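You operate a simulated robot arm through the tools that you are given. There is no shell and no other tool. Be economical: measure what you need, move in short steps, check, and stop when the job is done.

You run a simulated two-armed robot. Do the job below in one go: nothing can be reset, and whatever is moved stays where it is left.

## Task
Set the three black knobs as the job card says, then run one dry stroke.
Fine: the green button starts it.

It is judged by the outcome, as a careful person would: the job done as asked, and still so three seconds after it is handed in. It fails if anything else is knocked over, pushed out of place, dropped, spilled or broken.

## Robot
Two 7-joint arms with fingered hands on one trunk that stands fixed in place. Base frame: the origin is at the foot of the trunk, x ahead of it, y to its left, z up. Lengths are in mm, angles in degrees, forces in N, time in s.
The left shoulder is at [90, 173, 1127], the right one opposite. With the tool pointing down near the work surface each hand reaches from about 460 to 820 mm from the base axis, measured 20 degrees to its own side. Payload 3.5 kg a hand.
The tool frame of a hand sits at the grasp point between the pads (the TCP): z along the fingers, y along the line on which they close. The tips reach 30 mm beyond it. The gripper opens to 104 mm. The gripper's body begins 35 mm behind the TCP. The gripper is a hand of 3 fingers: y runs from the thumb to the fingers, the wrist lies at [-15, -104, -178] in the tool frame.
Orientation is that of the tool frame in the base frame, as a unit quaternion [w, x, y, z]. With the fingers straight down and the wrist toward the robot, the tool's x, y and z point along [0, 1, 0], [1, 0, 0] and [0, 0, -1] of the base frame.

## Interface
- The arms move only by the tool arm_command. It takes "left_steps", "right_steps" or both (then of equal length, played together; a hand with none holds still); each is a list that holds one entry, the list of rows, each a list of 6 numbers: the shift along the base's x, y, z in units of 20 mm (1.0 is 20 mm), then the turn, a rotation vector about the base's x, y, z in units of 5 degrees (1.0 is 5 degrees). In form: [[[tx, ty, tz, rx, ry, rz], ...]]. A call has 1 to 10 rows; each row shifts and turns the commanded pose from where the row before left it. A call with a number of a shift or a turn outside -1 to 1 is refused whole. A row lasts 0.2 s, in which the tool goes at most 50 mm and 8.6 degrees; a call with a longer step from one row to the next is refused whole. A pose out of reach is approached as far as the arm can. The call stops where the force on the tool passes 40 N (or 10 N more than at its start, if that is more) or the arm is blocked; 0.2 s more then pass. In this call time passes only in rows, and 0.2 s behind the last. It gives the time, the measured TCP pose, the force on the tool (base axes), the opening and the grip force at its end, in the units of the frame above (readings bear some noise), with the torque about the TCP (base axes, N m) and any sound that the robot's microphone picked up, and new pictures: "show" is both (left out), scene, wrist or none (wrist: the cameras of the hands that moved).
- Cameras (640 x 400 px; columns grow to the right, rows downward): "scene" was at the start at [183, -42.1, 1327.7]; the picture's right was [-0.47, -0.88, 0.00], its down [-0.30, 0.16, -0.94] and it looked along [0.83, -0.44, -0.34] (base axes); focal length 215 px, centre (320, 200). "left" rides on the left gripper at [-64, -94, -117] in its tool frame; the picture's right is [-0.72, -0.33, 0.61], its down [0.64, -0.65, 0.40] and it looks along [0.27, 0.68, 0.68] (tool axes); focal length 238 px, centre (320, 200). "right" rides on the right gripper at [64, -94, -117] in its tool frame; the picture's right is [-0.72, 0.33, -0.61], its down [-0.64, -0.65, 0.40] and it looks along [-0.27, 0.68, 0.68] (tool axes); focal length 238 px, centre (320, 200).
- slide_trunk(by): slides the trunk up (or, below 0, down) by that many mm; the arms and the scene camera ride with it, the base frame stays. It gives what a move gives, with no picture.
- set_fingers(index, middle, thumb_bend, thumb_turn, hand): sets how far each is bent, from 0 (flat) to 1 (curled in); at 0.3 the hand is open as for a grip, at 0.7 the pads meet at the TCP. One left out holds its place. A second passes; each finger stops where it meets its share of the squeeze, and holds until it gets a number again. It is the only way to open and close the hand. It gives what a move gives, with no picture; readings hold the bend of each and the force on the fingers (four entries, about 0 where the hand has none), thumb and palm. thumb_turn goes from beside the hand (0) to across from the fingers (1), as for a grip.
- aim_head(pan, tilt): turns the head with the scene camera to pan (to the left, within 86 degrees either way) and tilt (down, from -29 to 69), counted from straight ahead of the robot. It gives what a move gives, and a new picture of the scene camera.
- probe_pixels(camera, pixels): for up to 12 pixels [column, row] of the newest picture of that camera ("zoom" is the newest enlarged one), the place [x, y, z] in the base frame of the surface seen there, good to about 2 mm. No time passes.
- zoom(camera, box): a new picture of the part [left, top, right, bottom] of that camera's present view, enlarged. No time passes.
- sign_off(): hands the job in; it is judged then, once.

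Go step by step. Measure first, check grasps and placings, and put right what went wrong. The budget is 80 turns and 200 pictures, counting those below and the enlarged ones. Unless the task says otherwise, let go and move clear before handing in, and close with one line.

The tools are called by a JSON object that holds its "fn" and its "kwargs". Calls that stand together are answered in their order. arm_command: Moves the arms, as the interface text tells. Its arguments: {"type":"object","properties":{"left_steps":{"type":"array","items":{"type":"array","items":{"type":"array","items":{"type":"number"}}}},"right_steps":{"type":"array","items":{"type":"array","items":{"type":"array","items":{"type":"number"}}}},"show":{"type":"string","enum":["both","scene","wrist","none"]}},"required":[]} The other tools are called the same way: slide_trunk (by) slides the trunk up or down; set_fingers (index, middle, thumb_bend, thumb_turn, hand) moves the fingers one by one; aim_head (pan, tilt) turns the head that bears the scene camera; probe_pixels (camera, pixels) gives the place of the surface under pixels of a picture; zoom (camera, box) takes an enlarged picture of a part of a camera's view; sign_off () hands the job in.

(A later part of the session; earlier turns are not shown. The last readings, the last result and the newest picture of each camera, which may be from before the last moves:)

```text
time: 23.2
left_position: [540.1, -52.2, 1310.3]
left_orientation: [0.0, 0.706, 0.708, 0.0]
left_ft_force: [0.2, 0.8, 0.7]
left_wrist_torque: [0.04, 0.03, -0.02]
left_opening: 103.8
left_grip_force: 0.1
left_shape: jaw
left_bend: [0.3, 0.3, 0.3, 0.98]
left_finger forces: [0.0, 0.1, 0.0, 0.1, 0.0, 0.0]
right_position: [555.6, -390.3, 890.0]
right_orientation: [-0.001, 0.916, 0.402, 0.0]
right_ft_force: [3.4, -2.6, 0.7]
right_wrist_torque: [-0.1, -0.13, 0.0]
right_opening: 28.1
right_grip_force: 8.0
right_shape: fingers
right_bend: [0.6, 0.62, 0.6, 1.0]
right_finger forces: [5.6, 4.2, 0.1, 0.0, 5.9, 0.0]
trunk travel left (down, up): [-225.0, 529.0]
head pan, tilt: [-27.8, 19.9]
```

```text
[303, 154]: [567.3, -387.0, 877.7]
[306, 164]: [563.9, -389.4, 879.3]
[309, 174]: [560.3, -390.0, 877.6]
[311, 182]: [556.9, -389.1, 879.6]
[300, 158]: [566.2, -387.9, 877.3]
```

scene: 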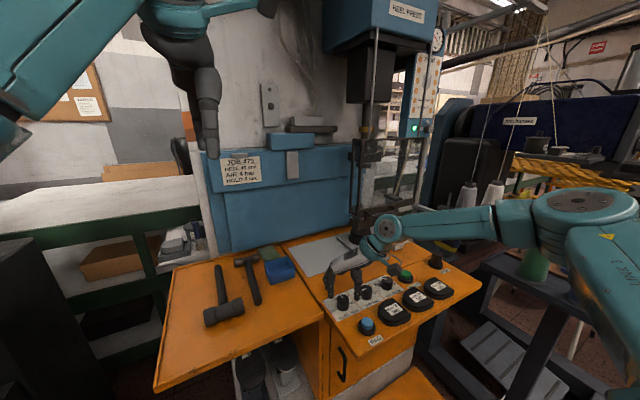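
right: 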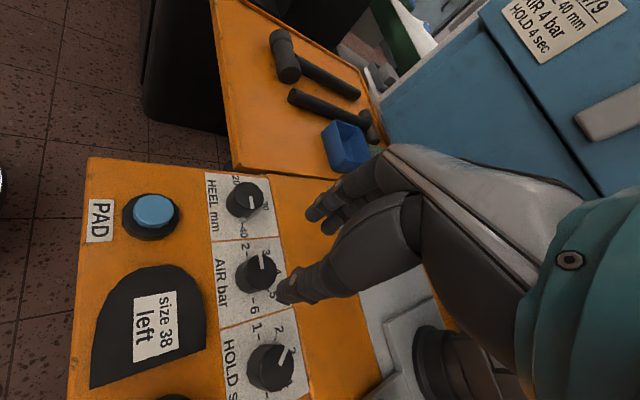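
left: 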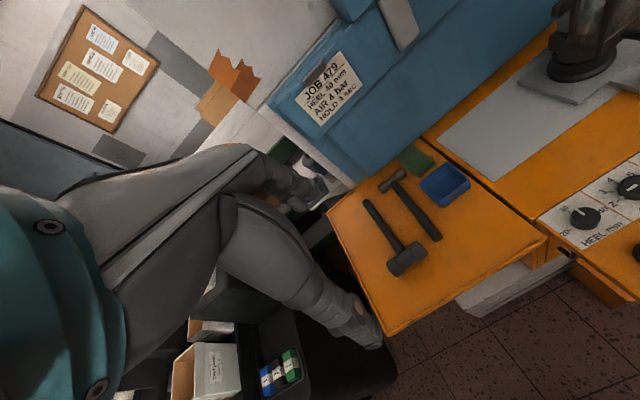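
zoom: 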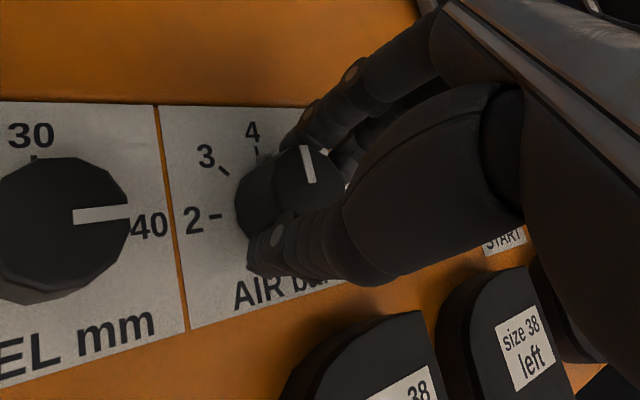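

AIR pointer now points straight ahead (4). I release, rise and go to HOLD with yaw back at +47°.

{"fn": "set_fingers", "kwargs": {"hand": "right", "index": 0.5, "middle": 0.5, "thumb_bend": 0.5}}

{"fn": "arm_command", "kwargs": {"right_steps": [[[0, 0, 0.8, 0, 0, 0], [0, 0, 1, 0, 0, 0], [0, 0, 1, 0, 0, 1], [0, -0.2, 1, 0, 0, 1], [0, -0.7, 0.5, 0, 0, 1], [0, -0.7, 0, 0, 0, 1], [0, -0.7, 0, 0, 0, 1], [0, -0.7, 0, 0, 0, 1], [0, -0.7, 0, 0, 0, 1], [0, -0.27, 0, 0, 0, 1]]], "show": "none"}}

{"fn": "arm_command", "kwargs": {"right_steps": [[[0, 0, 0, 0, 0, 1], [0, 0, 0, 0, 0, 1], [0, 0, 0, 0, 0, 1], [0, 0, 0, 0, 0, 1], [0, 0, 0, 0, 0, 1], [0, 0, 0, 0, 0, 1], [0, 0, 0, 0, 0, 1], [0, 0, 0, 0, 0, 1], [0, 0, 0, 0, 0, 1], [0, 0, 0, 0, 0, 1]]], "show": "wrist"}}

{"fn": "zoom", "kwargs": {"camera": "right", "box": [180, 150, 360, 350]}}

```text
time: 24.2
left_position: [539.9, -51.7, 1309.2]
left_orientation: [0.0, 0.706, 0.708, 0.001]
left_ft_force: [0.2, 0.0, 0.3]
left_wrist_torque: [0.01, -0.04, 0.04]
left_opening: 103.5
left_grip_force: 0.1
left_shape: jaw
left_bend: [0.3, 0.3, 0.3, 0.98]
left_finger forces: [0.0, 0.0, 0.1, 0.0, 0.1, 0.0]
right_position: [554.5, -390.1, 893.0]
right_orientation: [0.0, 0.915, 0.403, 0.0]
right_ft_force: [0.2, -0.2, -1.0]
right_wrist_torque: [0.03, -0.03, -0.01]
right_opening: 51.5
right_grip_force: 0.1
right_shape: fingers
right_bend: [0.5, 0.5, 0.5, 1.0]
right_finger forces: [0.1, 0.0, 0.0, 0.1, 0.0, 0.0]
trunk travel left (down, up): [-225.0, 529.0]
head pan, tilt: [-27.8, 19.9]
```

```text
time: 26.4
left_position: [540.4, -52.8, 1310.0]
left_orientation: [0.0, 0.707, 0.707, 0.001]
left_ft_force: [-0.4, 0.6, 0.6]
left_wrist_torque: [-0.01, 0.0, 0.01]
left_opening: 103.7
left_grip_force: 0.0
left_shape: jaw
left_bend: [0.3, 0.3, 0.3, 0.98]
left_finger forces: [0.1, 0.1, 0.0, 0.1, 0.0, 0.1]
right_position: [555.0, -469.0, 979.3]
right_orientation: [0.0, 0.722, 0.692, 0.0]
right_ft_force: [0.2, -0.9, 0.7]
right_wrist_torque: [0.01, -0.02, -0.01]
right_opening: 51.6
right_grip_force: 0.1
right_shape: fingers
right_bend: [0.5, 0.5, 0.5, 1.0]
right_finger forces: [0.1, 0.0, 0.1, 0.0, 0.0, 0.0]
trunk travel left (down, up): [-225.0, 529.0]
head pan, tilt: [-27.8, 19.9]
```

```text
time: 28.6
left_position: [539.8, -52.9, 1309.9]
left_orientation: [0.0, 0.706, 0.708, 0.0]
left_ft_force: [0.6, -0.3, 0.4]
left_wrist_torque: [0.04, -0.01, 0.0]
left_opening: 103.5
left_grip_force: 0.0
left_shape: jaw
left_bend: [0.3, 0.3, 0.3, 0.98]
left_finger forces: [0.0, 0.1, 0.1, 0.0, 0.0, 0.1]
right_position: [554.7, -468.1, 977.9]
right_orientation: [0.0, 0.36, 0.933, 0.0]
right_ft_force: [0.7, -0.3, 0.8]
right_wrist_torque: [0.01, -0.02, 0.02]
right_opening: 51.6
right_grip_force: 0.2
right_shape: fingers
right_bend: [0.5, 0.5, 0.5, 1.0]
right_finger forces: [0.1, 0.0, 0.0, 0.0, 0.1, 0.1]
trunk travel left (down, up): [-225.0, 529.0]
head pan, tilt: [-27.8, 19.9]
```

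right: 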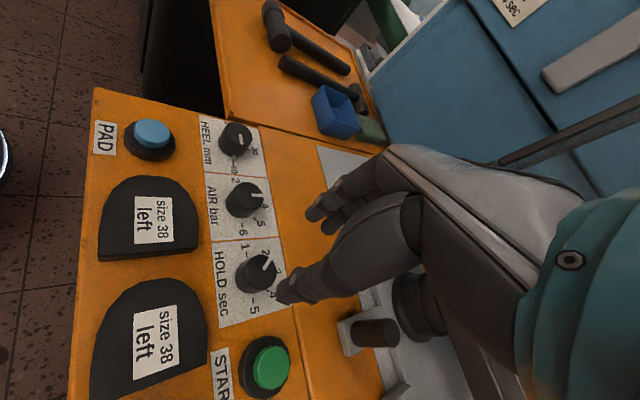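

```text
2.00 times, centred on (270, 250) of right
```

zoom: 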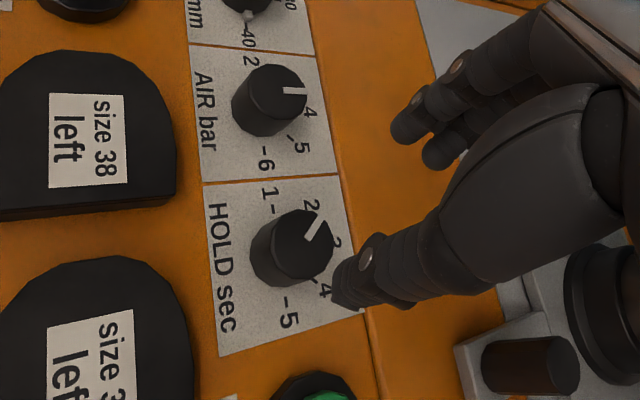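

{"fn": "probe_pixels", "kwargs": {"camera": "zoom", "pixels": [[323, 218], [314, 229], [307, 239], [285, 90], [295, 91], [304, 91], [272, 208], [287, 298], [304, 210], [307, 276]]}}

{"fn": "zoom", "kwargs": {"camera": "right", "box": [230, 230, 300, 310]}}

```text
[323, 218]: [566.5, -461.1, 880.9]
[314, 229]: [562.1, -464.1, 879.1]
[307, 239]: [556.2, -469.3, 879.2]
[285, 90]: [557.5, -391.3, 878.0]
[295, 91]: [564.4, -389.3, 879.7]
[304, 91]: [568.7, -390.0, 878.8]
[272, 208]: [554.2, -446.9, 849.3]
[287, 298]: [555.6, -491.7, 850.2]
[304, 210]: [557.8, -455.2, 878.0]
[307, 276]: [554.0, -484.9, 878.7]
```

```text
5.00 times, centred on (265, 270) of right
```

zoom: 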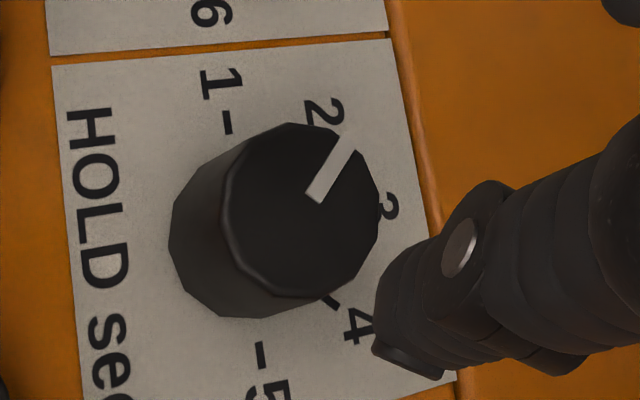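

HOLD points about 45° left of ahead (2), so −90° again; descending, gripping and turning.

{"fn": "arm_command", "kwargs": {"right_steps": [[[0, -0.05, -1, 0, 0, 0], [0, 0, -1, 0, 0, 0], [0, 0, -1, 0, 0, 0], [0, 0, -0.75, 0, 0, 0], [0, 0, -0.6, 0, 0, 0]]], "show": "none"}}

{"fn": "set_fingers", "kwargs": {"hand": "right", "index": 0.66, "middle": 0.66, "thumb_bend": 0.66}}

{"fn": "arm_command", "kwargs": {"right_steps": [[[0, 0, 0, 0, 0, -1], [0, 0, 0, 0, 0, -1], [0, 0, 0, 0, 0, -1], [0, 0, 0, 0, 0, -1], [0, 0, 0, 0, 0, -1], [0, 0, 0, 0, 0, -1], [0, 0, 0, 0, 0, -1], [0, 0, 0, 0, 0, -1], [0, 0, 0, 0, 0, -1]]], "show": "none"}}

{"fn": "arm_command", "kwargs": {"right_steps": [[[0, 0, 0, 0, 0, -1], [0, 0, 0, 0, 0, -1], [0, 0, 0, 0, 0, -1], [0, 0, 0, 0, 0, -1], [0, 0, 0, 0, 0, -1], [0, 0, 0, 0, 0, -1], [0, 0, 0, 0, 0, -1], [0, 0, 0, 0, 0, -1], [0, 0, 0, 0, 0, -1]]], "show": "none"}}

{"fn": "zoom", "kwargs": {"camera": "right", "box": [220, 150, 420, 350]}}

{"fn": "probe_pixels", "kwargs": {"camera": "zoom", "pixels": [[306, 164], [309, 174], [311, 182], [320, 190], [330, 190]]}}

```text
time: 29.8
left_position: [540.5, -52.4, 1309.7]
left_orientation: [0.0, 0.707, 0.708, 0.0]
left_ft_force: [-0.3, -0.1, -0.2]
left_wrist_torque: [-0.01, -0.01, -0.01]
left_opening: 103.5
left_grip_force: 0.1
left_shape: jaw
left_bend: [0.3, 0.3, 0.3, 0.98]
left_finger forces: [0.0, 0.1, 0.0, 0.1, 0.0, 0.1]
right_position: [555.0, -471.6, 890.8]
right_orientation: [0.001, 0.361, 0.933, 0.0]
right_ft_force: [-0.3, 0.0, 0.1]
right_wrist_torque: [0.0, 0.02, 0.04]
right_opening: 51.6
right_grip_force: 0.1
right_shape: fingers
right_bend: [0.5, 0.5, 0.5, 1.0]
right_finger forces: [0.0, 0.0, 0.1, 0.0, 0.0, 0.0]
trunk travel left (down, up): [-225.0, 529.0]
head pan, tilt: [-27.8, 19.9]
```

```text
time: 30.8
left_position: [541.0, -51.7, 1310.1]
left_orientation: [-0.001, 0.707, 0.707, 0.0]
left_ft_force: [-1.0, -0.2, -0.2]
left_wrist_torque: [0.0, -0.05, -0.02]
left_opening: 103.4
left_grip_force: 0.0
left_shape: jaw
left_bend: [0.3, 0.3, 0.3, 0.98]
left_finger forces: [0.0, 0.0, 0.1, 0.1, 0.1, 0.1]
right_position: [555.3, -469.8, 891.7]
right_orientation: [-0.001, 0.361, 0.932, 0.001]
right_ft_force: [1.9, 2.5, -0.9]
right_wrist_torque: [0.07, -0.04, -0.01]
right_opening: 28.5
right_grip_force: 7.5
right_shape: fingers
right_bend: [0.6, 0.63, 0.6, 1.0]
right_finger forces: [5.0, 3.7, 0.1, 0.0, 6.0, 0.0]
trunk travel left (down, up): [-225.0, 529.0]
head pan, tilt: [-27.8, 19.9]
```

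```text
time: 32.8
left_position: [541.3, -52.0, 1309.3]
left_orientation: [0.0, 0.706, 0.708, 0.001]
left_ft_force: [-0.5, -0.7, -0.2]
left_wrist_torque: [0.01, 0.01, 0.02]
left_opening: 103.5
left_grip_force: 0.1
left_shape: jaw
left_bend: [0.3, 0.3, 0.3, 0.98]
left_finger forces: [0.0, 0.1, 0.0, 0.0, 0.1, 0.1]
right_position: [554.7, -470.4, 892.3]
right_orientation: [0.001, 0.691, 0.723, -0.001]
right_ft_force: [2.6, -0.8, 1.1]
right_wrist_torque: [-0.03, -0.08, 0.01]
right_opening: 28.2
right_grip_force: 7.2
right_shape: fingers
right_bend: [0.6, 0.63, 0.6, 1.0]
right_finger forces: [5.2, 3.8, 0.0, 0.1, 6.2, 0.1]
trunk travel left (down, up): [-225.0, 529.0]
head pan, tilt: [-27.8, 19.9]
```

```text
time: 34.8
left_position: [540.3, -52.9, 1310.0]
left_orientation: [0.0, 0.707, 0.708, 0.0]
left_ft_force: [0.1, 0.0, -0.2]
left_wrist_torque: [0.01, 0.01, -0.02]
left_opening: 103.4
left_grip_force: 0.1
left_shape: jaw
left_bend: [0.3, 0.3, 0.3, 0.98]
left_finger forces: [0.1, 0.0, 0.0, 0.1, 0.0, 0.0]
right_position: [555.7, -470.3, 890.6]
right_orientation: [0.0, 0.916, 0.402, 0.001]
right_ft_force: [4.2, -4.1, 4.2]
right_wrist_torque: [-0.11, -0.13, 0.01]
right_opening: 28.2
right_grip_force: 7.8
right_shape: fingers
right_bend: [0.59, 0.62, 0.61, 1.0]
right_finger forces: [6.3, 5.3, 0.0, 0.0, 5.5, 0.0]
trunk travel left (down, up): [-225.0, 529.0]
head pan, tilt: [-27.8, 19.9]
```

```text
2.00 times, centred on (320, 250) of right
```

zoom: 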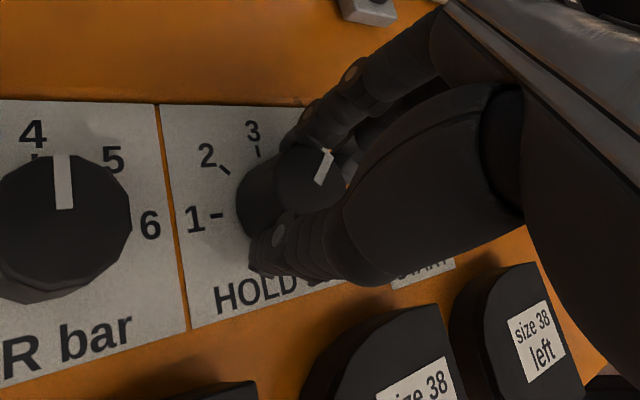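

```text
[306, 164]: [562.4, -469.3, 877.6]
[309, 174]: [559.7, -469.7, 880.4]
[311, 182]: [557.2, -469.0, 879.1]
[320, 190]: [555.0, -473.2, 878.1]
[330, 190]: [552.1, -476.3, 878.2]
```

HOLD's pointer is now toward the right-front. I release, rise and back off toward the robot for a clear check of all three.

{"fn": "set_fingers", "kwargs": {"hand": "right", "index": 0.5, "middle": 0.5, "thumb_bend": 0.5}}

{"fn": "arm_command", "kwargs": {"right_steps": [[[0, 0, 0.8, 0, 0, 0], [0, 0, 1, 0, 0, 0], [0, 0, 1, 0, 0, 1], [-0.4, 0, 1, 0, 0, 1], [-0.6, 0, 1, 0, 0, 1], [-0.6, 0, 1, 0, 0, 1], [-0.6, 0, 1, 0, 0, 1], [-0.6, 0, 1, 0, 0, 1], [-0.6, 0, 0.5, 0, 0, 1], [-0.6, 0, 0.5, 0, 0, 1]]], "show": "wrist"}}

{"fn": "zoom", "kwargs": {"camera": "scene", "box": [325, 265, 405, 335]}}

```text
time: 35.8
left_position: [539.9, -52.3, 1309.2]
left_orientation: [-0.001, 0.706, 0.708, 0.0]
left_ft_force: [1.1, -0.6, 0.1]
left_wrist_torque: [0.02, 0.04, 0.03]
left_opening: 103.7
left_grip_force: 0.1
left_shape: jaw
left_bend: [0.3, 0.3, 0.3, 0.98]
left_finger forces: [0.0, 0.0, 0.0, 0.0, 0.0, 0.1]
right_position: [555.2, -468.8, 890.6]
right_orientation: [0.0, 0.915, 0.404, -0.001]
right_ft_force: [0.0, 0.2, 0.8]
right_wrist_torque: [0.03, -0.01, 0.02]
right_opening: 51.1
right_grip_force: 0.1
right_shape: fingers
right_bend: [0.5, 0.5, 0.5, 1.0]
right_finger forces: [0.1, 0.1, 0.0, 0.1, 0.1, 0.0]
trunk travel left (down, up): [-225.0, 529.0]
head pan, tilt: [-27.8, 19.9]
```

```text
time: 38.0
left_position: [541.0, -53.0, 1309.5]
left_orientation: [0.0, 0.707, 0.707, -0.001]
left_ft_force: [-0.3, 0.6, -0.7]
left_wrist_torque: [0.0, -0.01, 0.02]
left_opening: 103.5
left_grip_force: 0.1
left_shape: jaw
left_bend: [0.3, 0.3, 0.3, 0.98]
left_finger forces: [0.1, 0.0, 0.0, 0.0, 0.0, 0.0]
right_position: [475.7, -470.3, 1068.6]
right_orientation: [0.001, 0.721, 0.693, -0.001]
right_ft_force: [-0.4, 0.7, -0.4]
right_wrist_torque: [-0.02, 0.01, -0.03]
right_opening: 51.4
right_grip_force: 0.1
right_shape: fingers
right_bend: [0.5, 0.5, 0.5, 1.0]
right_finger forces: [0.0, 0.1, 0.0, 0.0, 0.0, 0.0]
trunk travel left (down, up): [-225.0, 529.0]
head pan, tilt: [-27.8, 19.9]
```

right: 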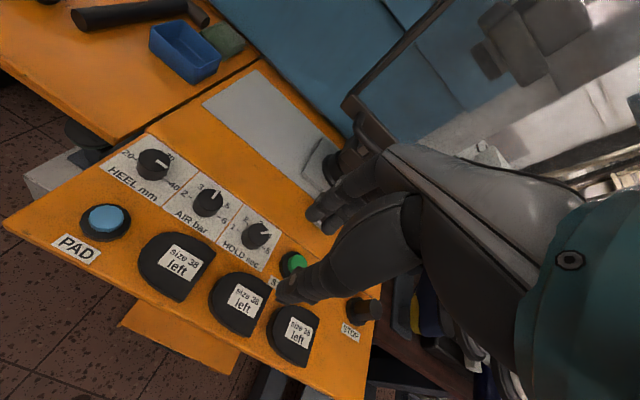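

```text
5.71 times, centred on (365, 300) of scene
```

zoom: 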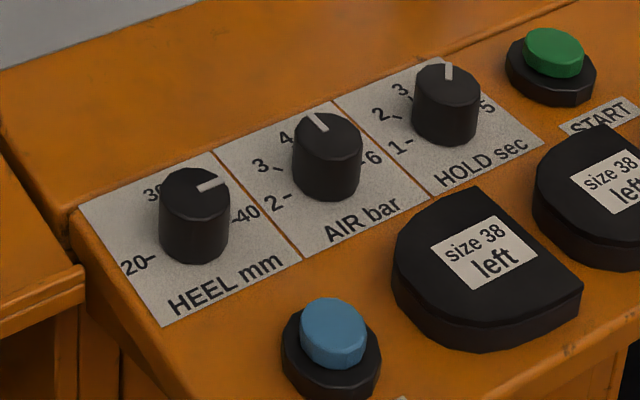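

{"fn": "zoom", "kwargs": {"camera": "right", "box": [180, 170, 300, 280]}}

{"fn": "zoom", "kwargs": {"camera": "scene", "box": [340, 130, 440, 270]}}

```text
3.64 times, centred on (240, 225) of right
```

zoom: 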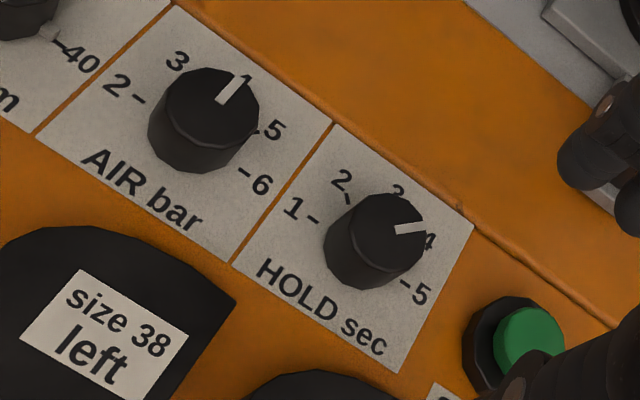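

```text
2.86 times, centred on (390, 200) of scene
```

zoom: 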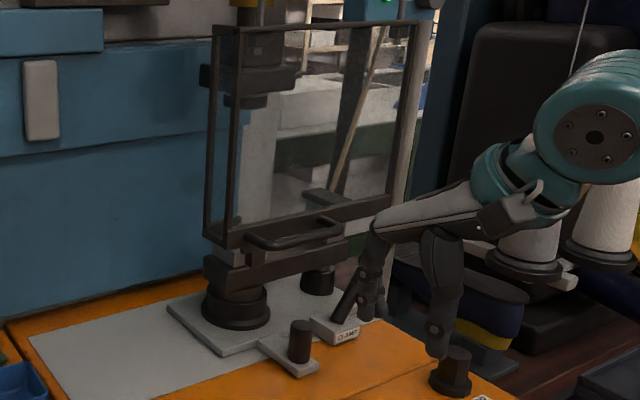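

All three knobs read as on the card (40, 4, 4). Now I examine the guard, which hangs about 170 mm above the bed, from two views.

{"fn": "aim_head", "kwargs": {"pan": -45, "tilt": 15}}

{"fn": "zoom", "kwargs": {"camera": "scene", "box": [230, 100, 400, 260]}}

{"fn": "zoom", "kwargs": {"camera": "scene", "box": [230, 0, 400, 130]}}

```text
time: 38.8
left_position: [540.2, -52.1, 1309.5]
left_orientation: [0.0, 0.706, 0.708, 0.0]
left_ft_force: [0.1, -0.4, 0.5]
left_wrist_torque: [0.01, -0.02, 0.03]
left_opening: 103.6
left_grip_force: 0.1
left_shape: jaw
left_bend: [0.3, 0.3, 0.3, 0.98]
left_finger forces: [0.0, 0.0, 0.0, 0.0, 0.1, 0.0]
right_position: [475.4, -470.9, 1067.0]
right_orientation: [0.0, 0.722, 0.692, 0.0]
right_ft_force: [-0.8, 0.7, -0.5]
right_wrist_torque: [0.02, 0.03, 0.0]
right_opening: 51.4
right_grip_force: 0.1
right_shape: fingers
right_bend: [0.5, 0.5, 0.5, 1.0]
right_finger forces: [0.0, 0.0, 0.0, 0.1, 0.1, 0.1]
trunk travel left (down, up): [-225.0, 529.0]
head pan, tilt: [-45.0, 15.0]
```

scene: 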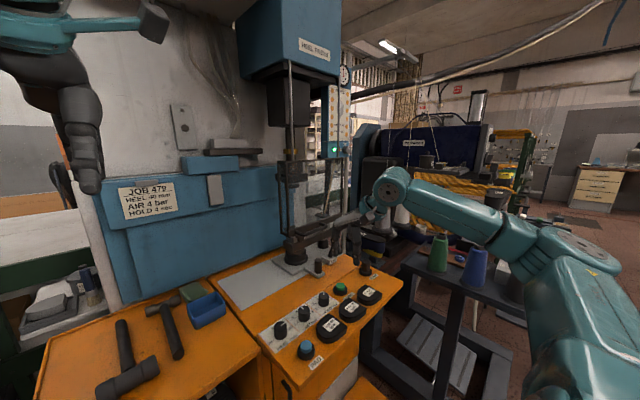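

```text
2.50 times, centred on (315, 180) of scene
```

zoom: 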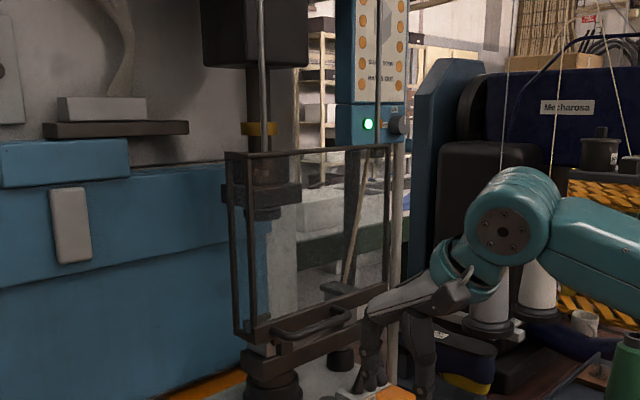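

```text
3.08 times, centred on (315, 65) of scene
```

zoom: 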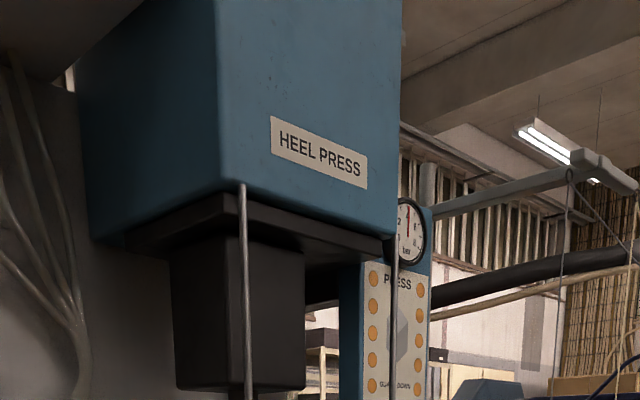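

The air gauge now shows about 4. I measure the guard's handle and frame.

{"fn": "probe_pixels", "kwargs": {"camera": "scene", "pixels": [[300, 237], [307, 235], [317, 231], [323, 228], [329, 225], [291, 232], [281, 162], [330, 160], [340, 158], [287, 240], [304, 255], [318, 265]]}}

{"fn": "zoom", "kwargs": {"camera": "scene", "box": [270, 200, 370, 280]}}

```text
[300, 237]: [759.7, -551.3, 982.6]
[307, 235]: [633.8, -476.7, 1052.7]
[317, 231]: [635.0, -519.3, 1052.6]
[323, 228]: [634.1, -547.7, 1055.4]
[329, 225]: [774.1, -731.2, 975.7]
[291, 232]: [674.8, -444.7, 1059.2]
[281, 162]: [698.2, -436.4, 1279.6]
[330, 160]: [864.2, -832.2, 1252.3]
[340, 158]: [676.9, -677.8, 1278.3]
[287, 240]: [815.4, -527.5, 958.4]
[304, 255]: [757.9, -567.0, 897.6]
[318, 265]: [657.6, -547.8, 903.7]
```

```text
5.00 times, centred on (320, 240) of scene
```

zoom: 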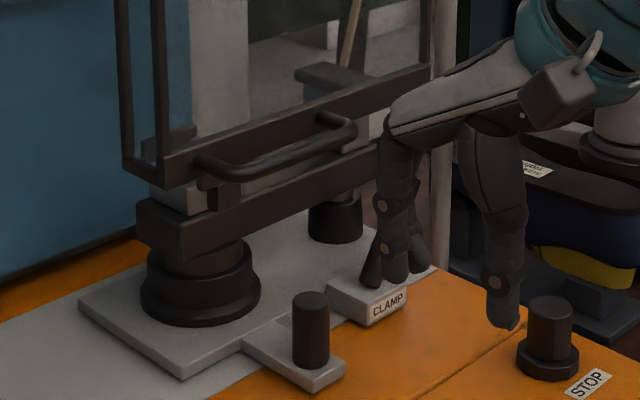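

The handle bar is at x≈634, y −455…−565, z≈1055. The hand hides the clamp lever, so I back away and look at the bed.

{"fn": "arm_command", "kwargs": {"right_steps": [[[-1, -0.5, 0.5, 0, 0, 0], [-1, -0.5, 0.5, 0, 0, 0], [-1, -0.5, 0.5, 0, 0, 0], [-1, -0.5, 0.5, 0, 0, 0]]], "show": "both"}}

{"fn": "zoom", "kwargs": {"camera": "scene", "box": [260, 190, 380, 290]}}

{"fn": "zoom", "kwargs": {"camera": "scene", "box": [260, 60, 370, 200]}}

```text
time: 39.8
left_position: [539.3, -53.0, 1308.6]
left_orientation: [0.0, 0.707, 0.708, 0.0]
left_ft_force: [-0.5, 0.2, -0.2]
left_wrist_torque: [0.01, -0.03, -0.02]
left_opening: 103.6
left_grip_force: 0.1
left_shape: jaw
left_bend: [0.3, 0.3, 0.3, 0.98]
left_finger forces: [0.0, 0.0, 0.1, 0.0, 0.0, 0.0]
right_position: [395.4, -510.8, 1107.2]
right_orientation: [0.001, 0.721, 0.693, -0.001]
right_ft_force: [-0.2, -0.3, 0.9]
right_wrist_torque: [-0.01, 0.0, 0.03]
right_opening: 51.8
right_grip_force: 0.1
right_shape: fingers
right_bend: [0.5, 0.5, 0.5, 1.0]
right_finger forces: [0.0, 0.1, 0.0, 0.0, 0.0, 0.1]
trunk travel left (down, up): [-225.0, 529.0]
head pan, tilt: [-45.0, 15.0]
```

scene: 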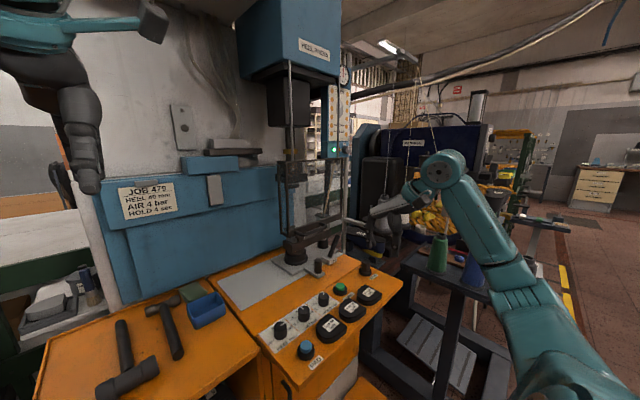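
right: 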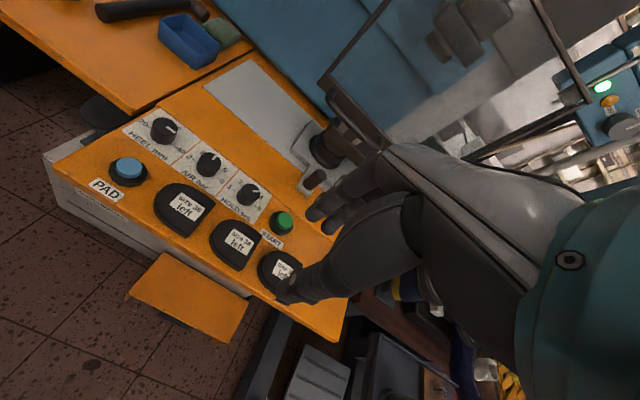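

```text
4.00 times, centred on (320, 240) of scene
```

zoom: 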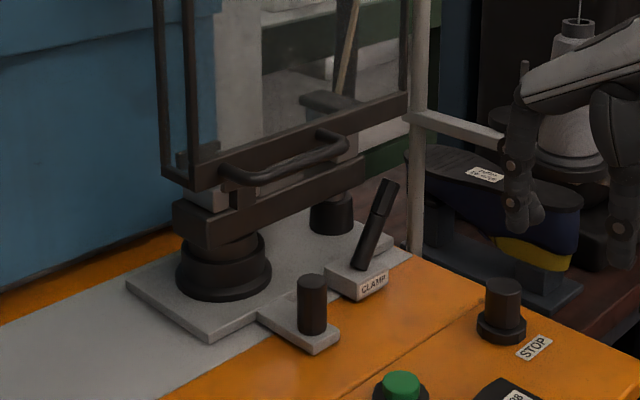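

```text
2.86 times, centred on (315, 130) of scene
```

zoom: 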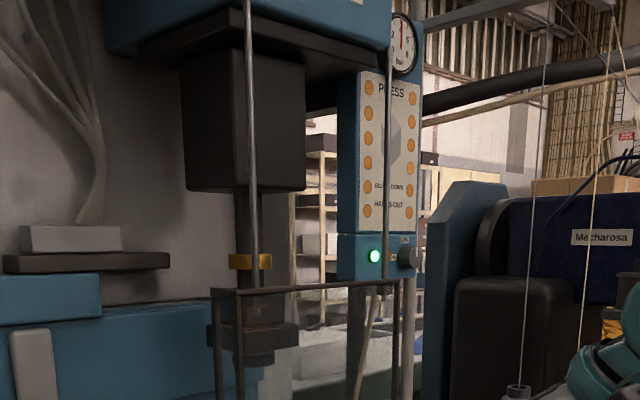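

I compare the ram's place with the anvil's, and the post and clamp lever with the guard's line of travel.

{"fn": "probe_pixels", "kwargs": {"camera": "scene", "pixels": [[292, 177], [290, 151], [295, 248], [295, 258], [298, 241], [318, 262], [317, 270], [336, 237], [330, 254], [328, 262], [365, 262], [308, 200]]}}

{"fn": "zoom", "kwargs": {"camera": "right", "box": [280, 0, 440, 220]}}

```text
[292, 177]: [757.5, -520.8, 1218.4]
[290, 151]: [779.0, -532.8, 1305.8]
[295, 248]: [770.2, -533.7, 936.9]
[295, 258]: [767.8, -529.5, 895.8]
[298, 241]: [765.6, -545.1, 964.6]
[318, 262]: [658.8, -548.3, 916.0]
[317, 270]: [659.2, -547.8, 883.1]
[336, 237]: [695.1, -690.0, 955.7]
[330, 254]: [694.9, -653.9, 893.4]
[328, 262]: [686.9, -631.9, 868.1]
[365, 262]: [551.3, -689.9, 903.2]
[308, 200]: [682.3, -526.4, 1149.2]
```

```text
1.82 times, centred on (360, 110) of right
```

zoom: 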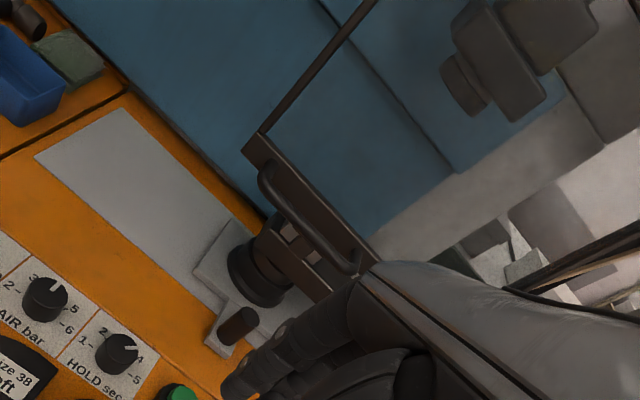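

The ram and anvil line up and the clamp is behind the guard's line, so only the guard needs lowering. I pitch the hand 45° forward as I advance, so that the fingers can take the handle bar (centre about (640,-512,1051)) without the body touching the panel.

{"fn": "arm_command", "kwargs": {"right_steps": [[[1, 0, 0.1, 0, -1, 0.46], [1, 0, 0.1, 0, -1, 0], [1, 0, 0.1, 0, -1, 0], [1, 0, 0.1, 0, -1, 0], [1, 0, 0.1, 0, -1, 0], [1, 0, 0, 0, -1, 0], [1, 0, 0, 0, -1, 0], [1, 0, 0, 0, -1, 0], [0.6, 0, 0, 0, -1, 0]]], "show": "both"}}

{"fn": "set_fingers", "kwargs": {"hand": "right", "index": 0.57, "middle": 0.57, "thumb_bend": 0.57}}

{"fn": "zoom", "kwargs": {"camera": "scene", "box": [250, 160, 410, 290]}}

```text
time: 41.8
left_position: [539.4, -53.0, 1309.7]
left_orientation: [0.0, 0.706, 0.708, 0.0]
left_ft_force: [0.2, 0.3, 0.5]
left_wrist_torque: [0.0, 0.01, 0.03]
left_opening: 104.1
left_grip_force: 0.1
left_shape: jaw
left_bend: [0.3, 0.3, 0.3, 0.98]
left_finger forces: [0.1, 0.1, 0.1, 0.1, 0.0, 0.0]
right_position: [567.2, -510.5, 1115.2]
right_orientation: [0.27, 0.654, 0.652, 0.271]
right_ft_force: [-0.3, -0.4, 0.4]
right_wrist_torque: [-0.04, 0.04, -0.01]
right_opening: 51.4
right_grip_force: 0.1
right_shape: fingers
right_bend: [0.5, 0.5, 0.5, 1.0]
right_finger forces: [0.0, 0.0, 0.0, 0.1, 0.0, 0.1]
trunk travel left (down, up): [-225.0, 529.0]
head pan, tilt: [-45.0, 15.0]
```

scene: 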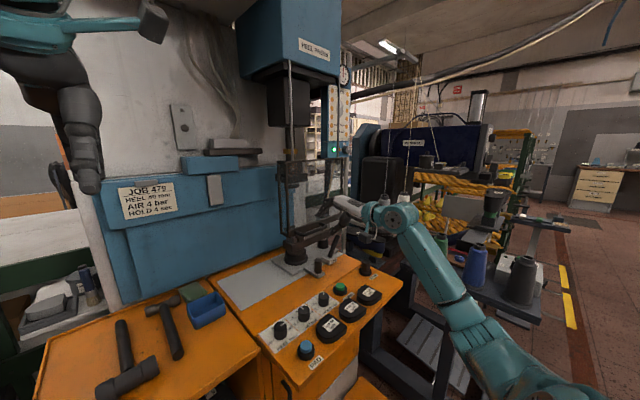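
right: 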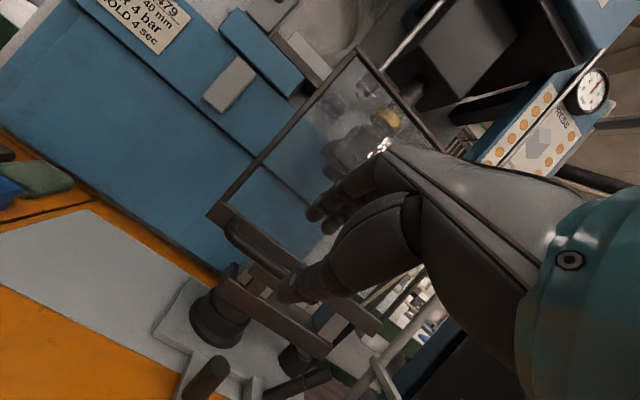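

```text
time: 42.8
left_position: [540.2, -52.7, 1310.0]
left_orientation: [0.0, 0.707, 0.707, -0.001]
left_ft_force: [0.5, 0.2, 0.5]
left_wrist_torque: [-0.02, 0.0, 0.0]
left_opening: 103.4
left_grip_force: 0.0
left_shape: jaw
left_bend: [0.3, 0.3, 0.3, 0.98]
left_finger forces: [0.1, 0.0, 0.0, 0.1, 0.0, 0.0]
right_position: [566.7, -510.7, 1116.1]
right_orientation: [0.269, 0.654, 0.653, 0.271]
right_ft_force: [0.3, -0.3, 0.6]
right_wrist_torque: [0.0, -0.01, 0.02]
right_opening: 36.7
right_grip_force: 0.1
right_shape: fingers
right_bend: [0.56, 0.56, 0.56, 1.0]
right_finger forces: [0.0, 0.0, 0.0, 0.0, 0.0, 0.1]
trunk travel left (down, up): [-225.0, 529.0]
head pan, tilt: [-45.0, 15.0]
```

```text
3.08 times, centred on (330, 225) of scene
```

zoom: 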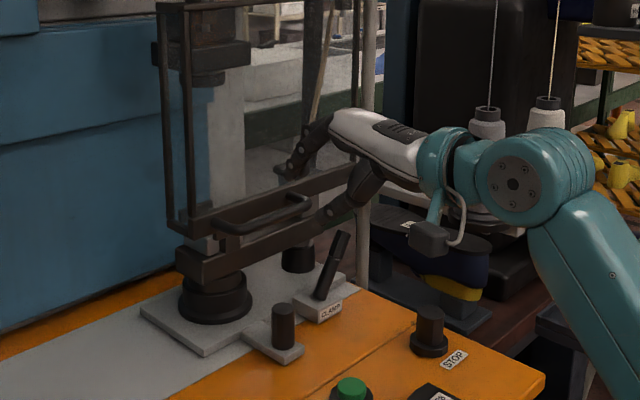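

The hand is aligned behind the handle, bar ahead of the grip. I close in partway and check.

{"fn": "arm_command", "kwargs": {"right_steps": [[[0.8, -0.04, -0.6, 0, 0, 0], [0.8, -0.04, -0.6, 0, 0, 0]]], "show": "wrist"}}

{"fn": "zoom", "kwargs": {"camera": "scene", "box": [280, 190, 360, 260]}}

{"fn": "zoom", "kwargs": {"camera": "right", "box": [200, 150, 400, 350]}}

```text
time: 43.4
left_position: [540.1, -53.6, 1308.5]
left_orientation: [-0.001, 0.707, 0.708, 0.0]
left_ft_force: [-0.9, 0.3, 0.3]
left_wrist_torque: [0.02, -0.01, 0.0]
left_opening: 103.5
left_grip_force: 0.0
left_shape: jaw
left_bend: [0.3, 0.3, 0.3, 0.98]
left_finger forces: [0.1, 0.0, 0.0, 0.0, 0.1, 0.0]
right_position: [598.9, -512.8, 1093.3]
right_orientation: [0.271, 0.654, 0.652, 0.271]
right_ft_force: [0.8, 0.0, -0.1]
right_wrist_torque: [-0.01, 0.02, -0.02]
right_opening: 36.6
right_grip_force: 0.1
right_shape: fingers
right_bend: [0.56, 0.56, 0.56, 1.0]
right_finger forces: [0.0, 0.1, 0.1, 0.0, 0.0, 0.0]
trunk travel left (down, up): [-225.0, 529.0]
head pan, tilt: [-45.0, 15.0]
```

right: 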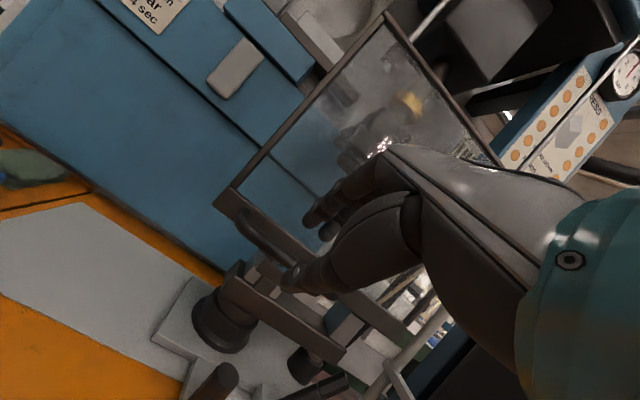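

```text
5.71 times, centred on (320, 225) of scene
```

zoom: 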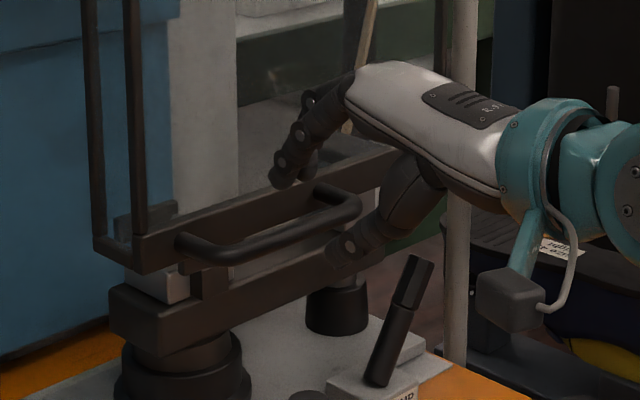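

```text
2.00 times, centred on (300, 250) of right
```

zoom: 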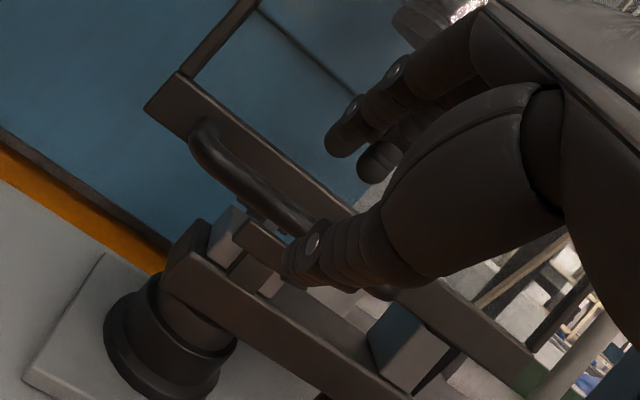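

{"fn": "zoom", "kwargs": {"camera": "scene", "box": [290, 205, 340, 245]}}

{"fn": "probe_pixels", "kwargs": {"camera": "zoom", "pixels": [[120, 260], [170, 275], [230, 265], [300, 240], [360, 210], [400, 180], [390, 130], [240, 120], [250, 80], [350, 255], [400, 240]]}}

```text
10.00 times, centred on (315, 225) of scene
```

zoom: 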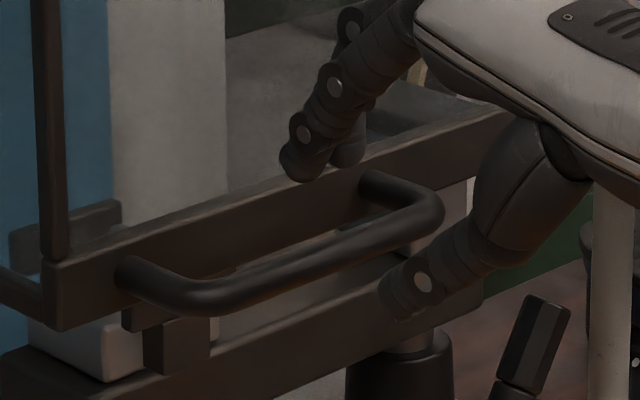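

```text
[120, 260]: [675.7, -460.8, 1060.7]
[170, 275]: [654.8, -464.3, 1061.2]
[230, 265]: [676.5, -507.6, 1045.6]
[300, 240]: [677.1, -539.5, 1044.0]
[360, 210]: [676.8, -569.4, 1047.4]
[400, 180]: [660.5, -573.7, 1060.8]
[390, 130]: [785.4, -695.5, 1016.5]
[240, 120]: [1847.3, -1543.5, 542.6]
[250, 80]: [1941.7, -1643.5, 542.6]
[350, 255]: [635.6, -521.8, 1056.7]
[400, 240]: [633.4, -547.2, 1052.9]
```

{"fn": "probe_pixels", "kwargs": {"camera": "zoom", "pixels": [[298, 165], [302, 130], [345, 155], [395, 290], [405, 300], [423, 281], [320, 262], [290, 280], [440, 215]]}}

```text
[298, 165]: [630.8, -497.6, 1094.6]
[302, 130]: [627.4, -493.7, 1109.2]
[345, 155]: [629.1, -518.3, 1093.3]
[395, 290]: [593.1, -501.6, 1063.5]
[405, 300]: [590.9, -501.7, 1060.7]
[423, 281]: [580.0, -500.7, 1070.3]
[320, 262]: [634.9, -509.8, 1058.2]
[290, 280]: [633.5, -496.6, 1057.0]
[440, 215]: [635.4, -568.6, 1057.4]
```

Fingers will sit just above and behind the bar, thumb below. I narrow the opening slightly and move in 27 mm each way.

{"fn": "set_fingers", "kwargs": {"hand": "right", "index": 0.6, "middle": 0.6, "thumb_bend": 0.58}}

{"fn": "arm_command", "kwargs": {"right_steps": [[[0.4, -0.1, -0.4, 0, 0, 0], [0.5, -0.05, -0.5, 0, 0, 0], [0.4, 0, -0.4, 0, 0, 0]]], "show": "wrist"}}

{"fn": "zoom", "kwargs": {"camera": "scene", "box": [285, 200, 345, 250]}}

```text
time: 44.4
left_position: [541.9, -52.7, 1310.1]
left_orientation: [0.0, 0.706, 0.708, 0.0]
left_ft_force: [0.5, -0.2, 0.3]
left_wrist_torque: [-0.01, 0.0, 0.03]
left_opening: 103.7
left_grip_force: 0.1
left_shape: jaw
left_bend: [0.3, 0.3, 0.3, 0.98]
left_finger forces: [0.0, 0.1, 0.1, 0.0, 0.0, 0.0]
right_position: [599.2, -511.8, 1091.4]
right_orientation: [0.27, 0.654, 0.652, 0.272]
right_ft_force: [0.5, -0.4, -0.4]
right_wrist_torque: [0.03, 0.01, 0.03]
right_opening: 30.4
right_grip_force: 0.1
right_shape: fingers
right_bend: [0.6, 0.6, 0.57, 1.0]
right_finger forces: [0.0, 0.0, 0.0, 0.1, 0.0, 0.1]
trunk travel left (down, up): [-225.0, 529.0]
head pan, tilt: [-45.0, 15.0]
```

```text
time: 45.2
left_position: [539.9, -52.0, 1309.0]
left_orientation: [0.001, 0.707, 0.707, 0.001]
left_ft_force: [0.1, 0.3, -0.6]
left_wrist_torque: [-0.01, 0.01, -0.02]
left_opening: 103.7
left_grip_force: 0.0
left_shape: jaw
left_bend: [0.3, 0.3, 0.3, 0.98]
left_finger forces: [0.0, 0.0, 0.1, 0.0, 0.0, 0.1]
right_position: [625.9, -515.0, 1065.9]
right_orientation: [0.27, 0.654, 0.653, 0.271]
right_ft_force: [0.1, 0.3, 0.4]
right_wrist_torque: [-0.01, 0.05, -0.01]
right_opening: 30.4
right_grip_force: 0.2
right_shape: fingers
right_bend: [0.6, 0.6, 0.57, 1.0]
right_finger forces: [0.1, 0.0, 0.0, 0.0, 0.1, 0.1]
trunk travel left (down, up): [-225.0, 529.0]
head pan, tilt: [-45.0, 15.0]
```

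right: 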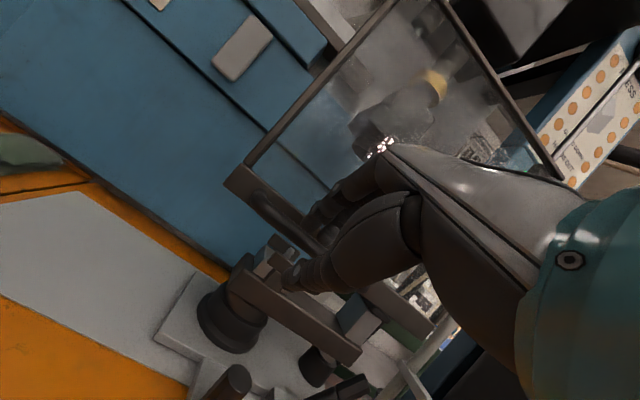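

```text
8.00 times, centred on (315, 225) of scene
```

zoom: 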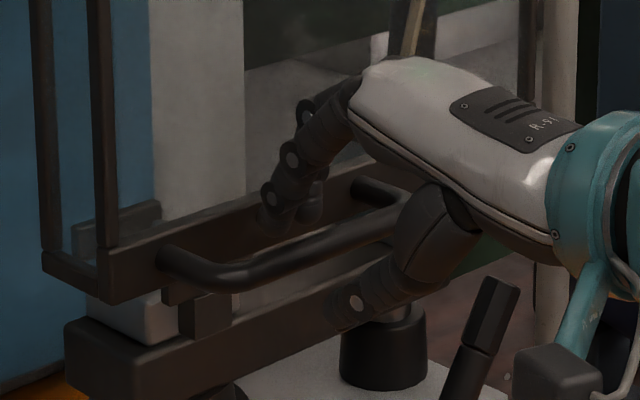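

Fingers are behind/over the bar and the thumb is under it, with no contact force. I close on it.

{"fn": "set_fingers", "kwargs": {"hand": "right", "index": 0.7, "middle": 0.7, "thumb_bend": 0.7}}

{"fn": "arm_command", "kwargs": {"right_steps": [[[0, 0, -0.4, 0, 0, 0], [0, 0, -0.4, 0, 0, 0]]], "show": "scene"}}

{"fn": "zoom", "kwargs": {"camera": "scene", "box": [255, 150, 375, 270]}}

```text
time: 46.2
left_position: [540.0, -52.3, 1310.9]
left_orientation: [0.0, 0.707, 0.708, 0.0]
left_ft_force: [-0.4, 0.0, 0.2]
left_wrist_torque: [-0.01, -0.02, 0.0]
left_opening: 103.6
left_grip_force: 0.0
left_shape: jaw
left_bend: [0.3, 0.3, 0.3, 0.98]
left_finger forces: [0.1, 0.0, 0.0, 0.0, 0.1, 0.0]
right_position: [625.9, -514.3, 1066.5]
right_orientation: [0.27, 0.654, 0.652, 0.271]
right_ft_force: [4.5, 0.0, 1.6]
right_wrist_torque: [-0.02, -0.09, -0.03]
right_opening: 8.5
right_grip_force: 4.0
right_shape: fingers
right_bend: [0.67, 0.67, 0.68, 1.0]
right_finger forces: [3.2, 3.2, 0.0, 0.0, 2.0, 0.1]
trunk travel left (down, up): [-225.0, 529.0]
head pan, tilt: [-45.0, 15.0]
```

```text
time: 46.8
left_position: [539.8, -52.6, 1310.3]
left_orientation: [0.0, 0.707, 0.707, 0.0]
left_ft_force: [0.2, -0.2, -0.1]
left_wrist_torque: [-0.03, 0.02, -0.02]
left_opening: 103.7
left_grip_force: 0.1
left_shape: jaw
left_bend: [0.3, 0.3, 0.3, 0.98]
left_finger forces: [0.0, 0.0, 0.0, 0.1, 0.1, 0.0]
right_position: [624.7, -512.5, 1052.7]
right_orientation: [0.271, 0.653, 0.653, 0.273]
right_ft_force: [8.4, -0.3, 10.5]
right_wrist_torque: [0.07, -0.17, -0.03]
right_opening: 10.6
right_grip_force: 6.0
right_shape: fingers
right_bend: [0.62, 0.67, 0.7, 1.0]
right_finger forces: [9.1, 3.7, 0.0, 0.0, 0.0, 0.0]
trunk travel left (down, up): [-225.0, 529.0]
head pan, tilt: [-45.0, 15.0]
```

scene: 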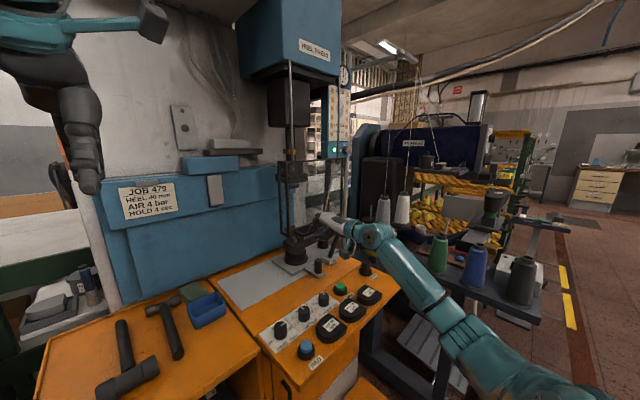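

```text
3.33 times, centred on (315, 210) of scene
```

zoom: 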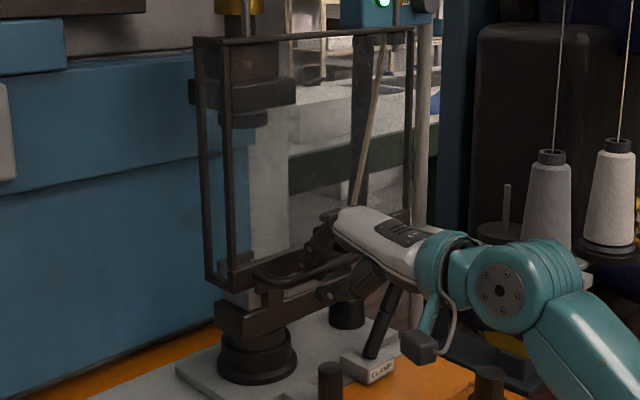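

{"fn": "probe_pixels", "kwargs": {"camera": "zoom", "pixels": [[285, 282], [265, 278], [300, 280], [230, 275], [222, 40], [310, 36]]}}

{"fn": "arm_command", "kwargs": {"right_steps": [[[0, 0, -0.4, 0, 0, 0], [0, 0, -0.4, 0, 0, 0]]], "show": "none"}}

{"fn": "zoom", "kwargs": {"camera": "scene", "box": [255, 150, 375, 270]}}

{"fn": "probe_pixels", "kwargs": {"camera": "zoom", "pixels": [[285, 282], [265, 280], [300, 280], [230, 277], [222, 42], [310, 38]]}}

```text
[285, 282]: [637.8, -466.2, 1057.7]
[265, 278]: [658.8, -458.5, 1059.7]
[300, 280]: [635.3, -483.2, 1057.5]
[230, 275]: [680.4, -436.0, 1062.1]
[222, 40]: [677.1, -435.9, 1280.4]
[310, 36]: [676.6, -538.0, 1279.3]
```

```text
time: 47.4
left_position: [538.4, -51.2, 1312.2]
left_orientation: [0.001, 0.707, 0.707, 0.0]
left_ft_force: [-0.1, -0.3, 0.6]
left_wrist_torque: [0.02, -0.06, 0.01]
left_opening: 103.5
left_grip_force: 0.1
left_shape: jaw
left_bend: [0.3, 0.3, 0.3, 0.98]
left_finger forces: [0.0, 0.0, 0.0, 0.0, 0.0, 0.1]
right_position: [624.1, -513.9, 1044.0]
right_orientation: [0.276, 0.652, 0.65, 0.276]
right_ft_force: [8.9, -1.7, 30.5]
right_wrist_torque: [0.1, -0.52, 0.0]
right_opening: 18.0
right_grip_force: 12.6
right_shape: fingers
right_bend: [0.55, 0.65, 0.7, 1.0]
right_finger forces: [18.2, 6.5, 0.0, 0.1, 0.0, 0.1]
trunk travel left (down, up): [-225.0, 529.0]
head pan, tilt: [-45.0, 15.0]
```

```text
3.33 times, centred on (315, 210) of scene
```

zoom: 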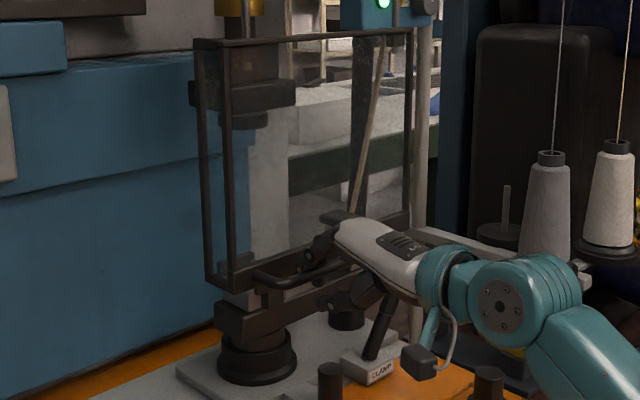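

```text
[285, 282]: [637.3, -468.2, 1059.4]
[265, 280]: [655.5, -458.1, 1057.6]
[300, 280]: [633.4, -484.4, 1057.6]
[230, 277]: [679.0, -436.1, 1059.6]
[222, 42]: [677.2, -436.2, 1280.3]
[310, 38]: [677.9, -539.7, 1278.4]
```

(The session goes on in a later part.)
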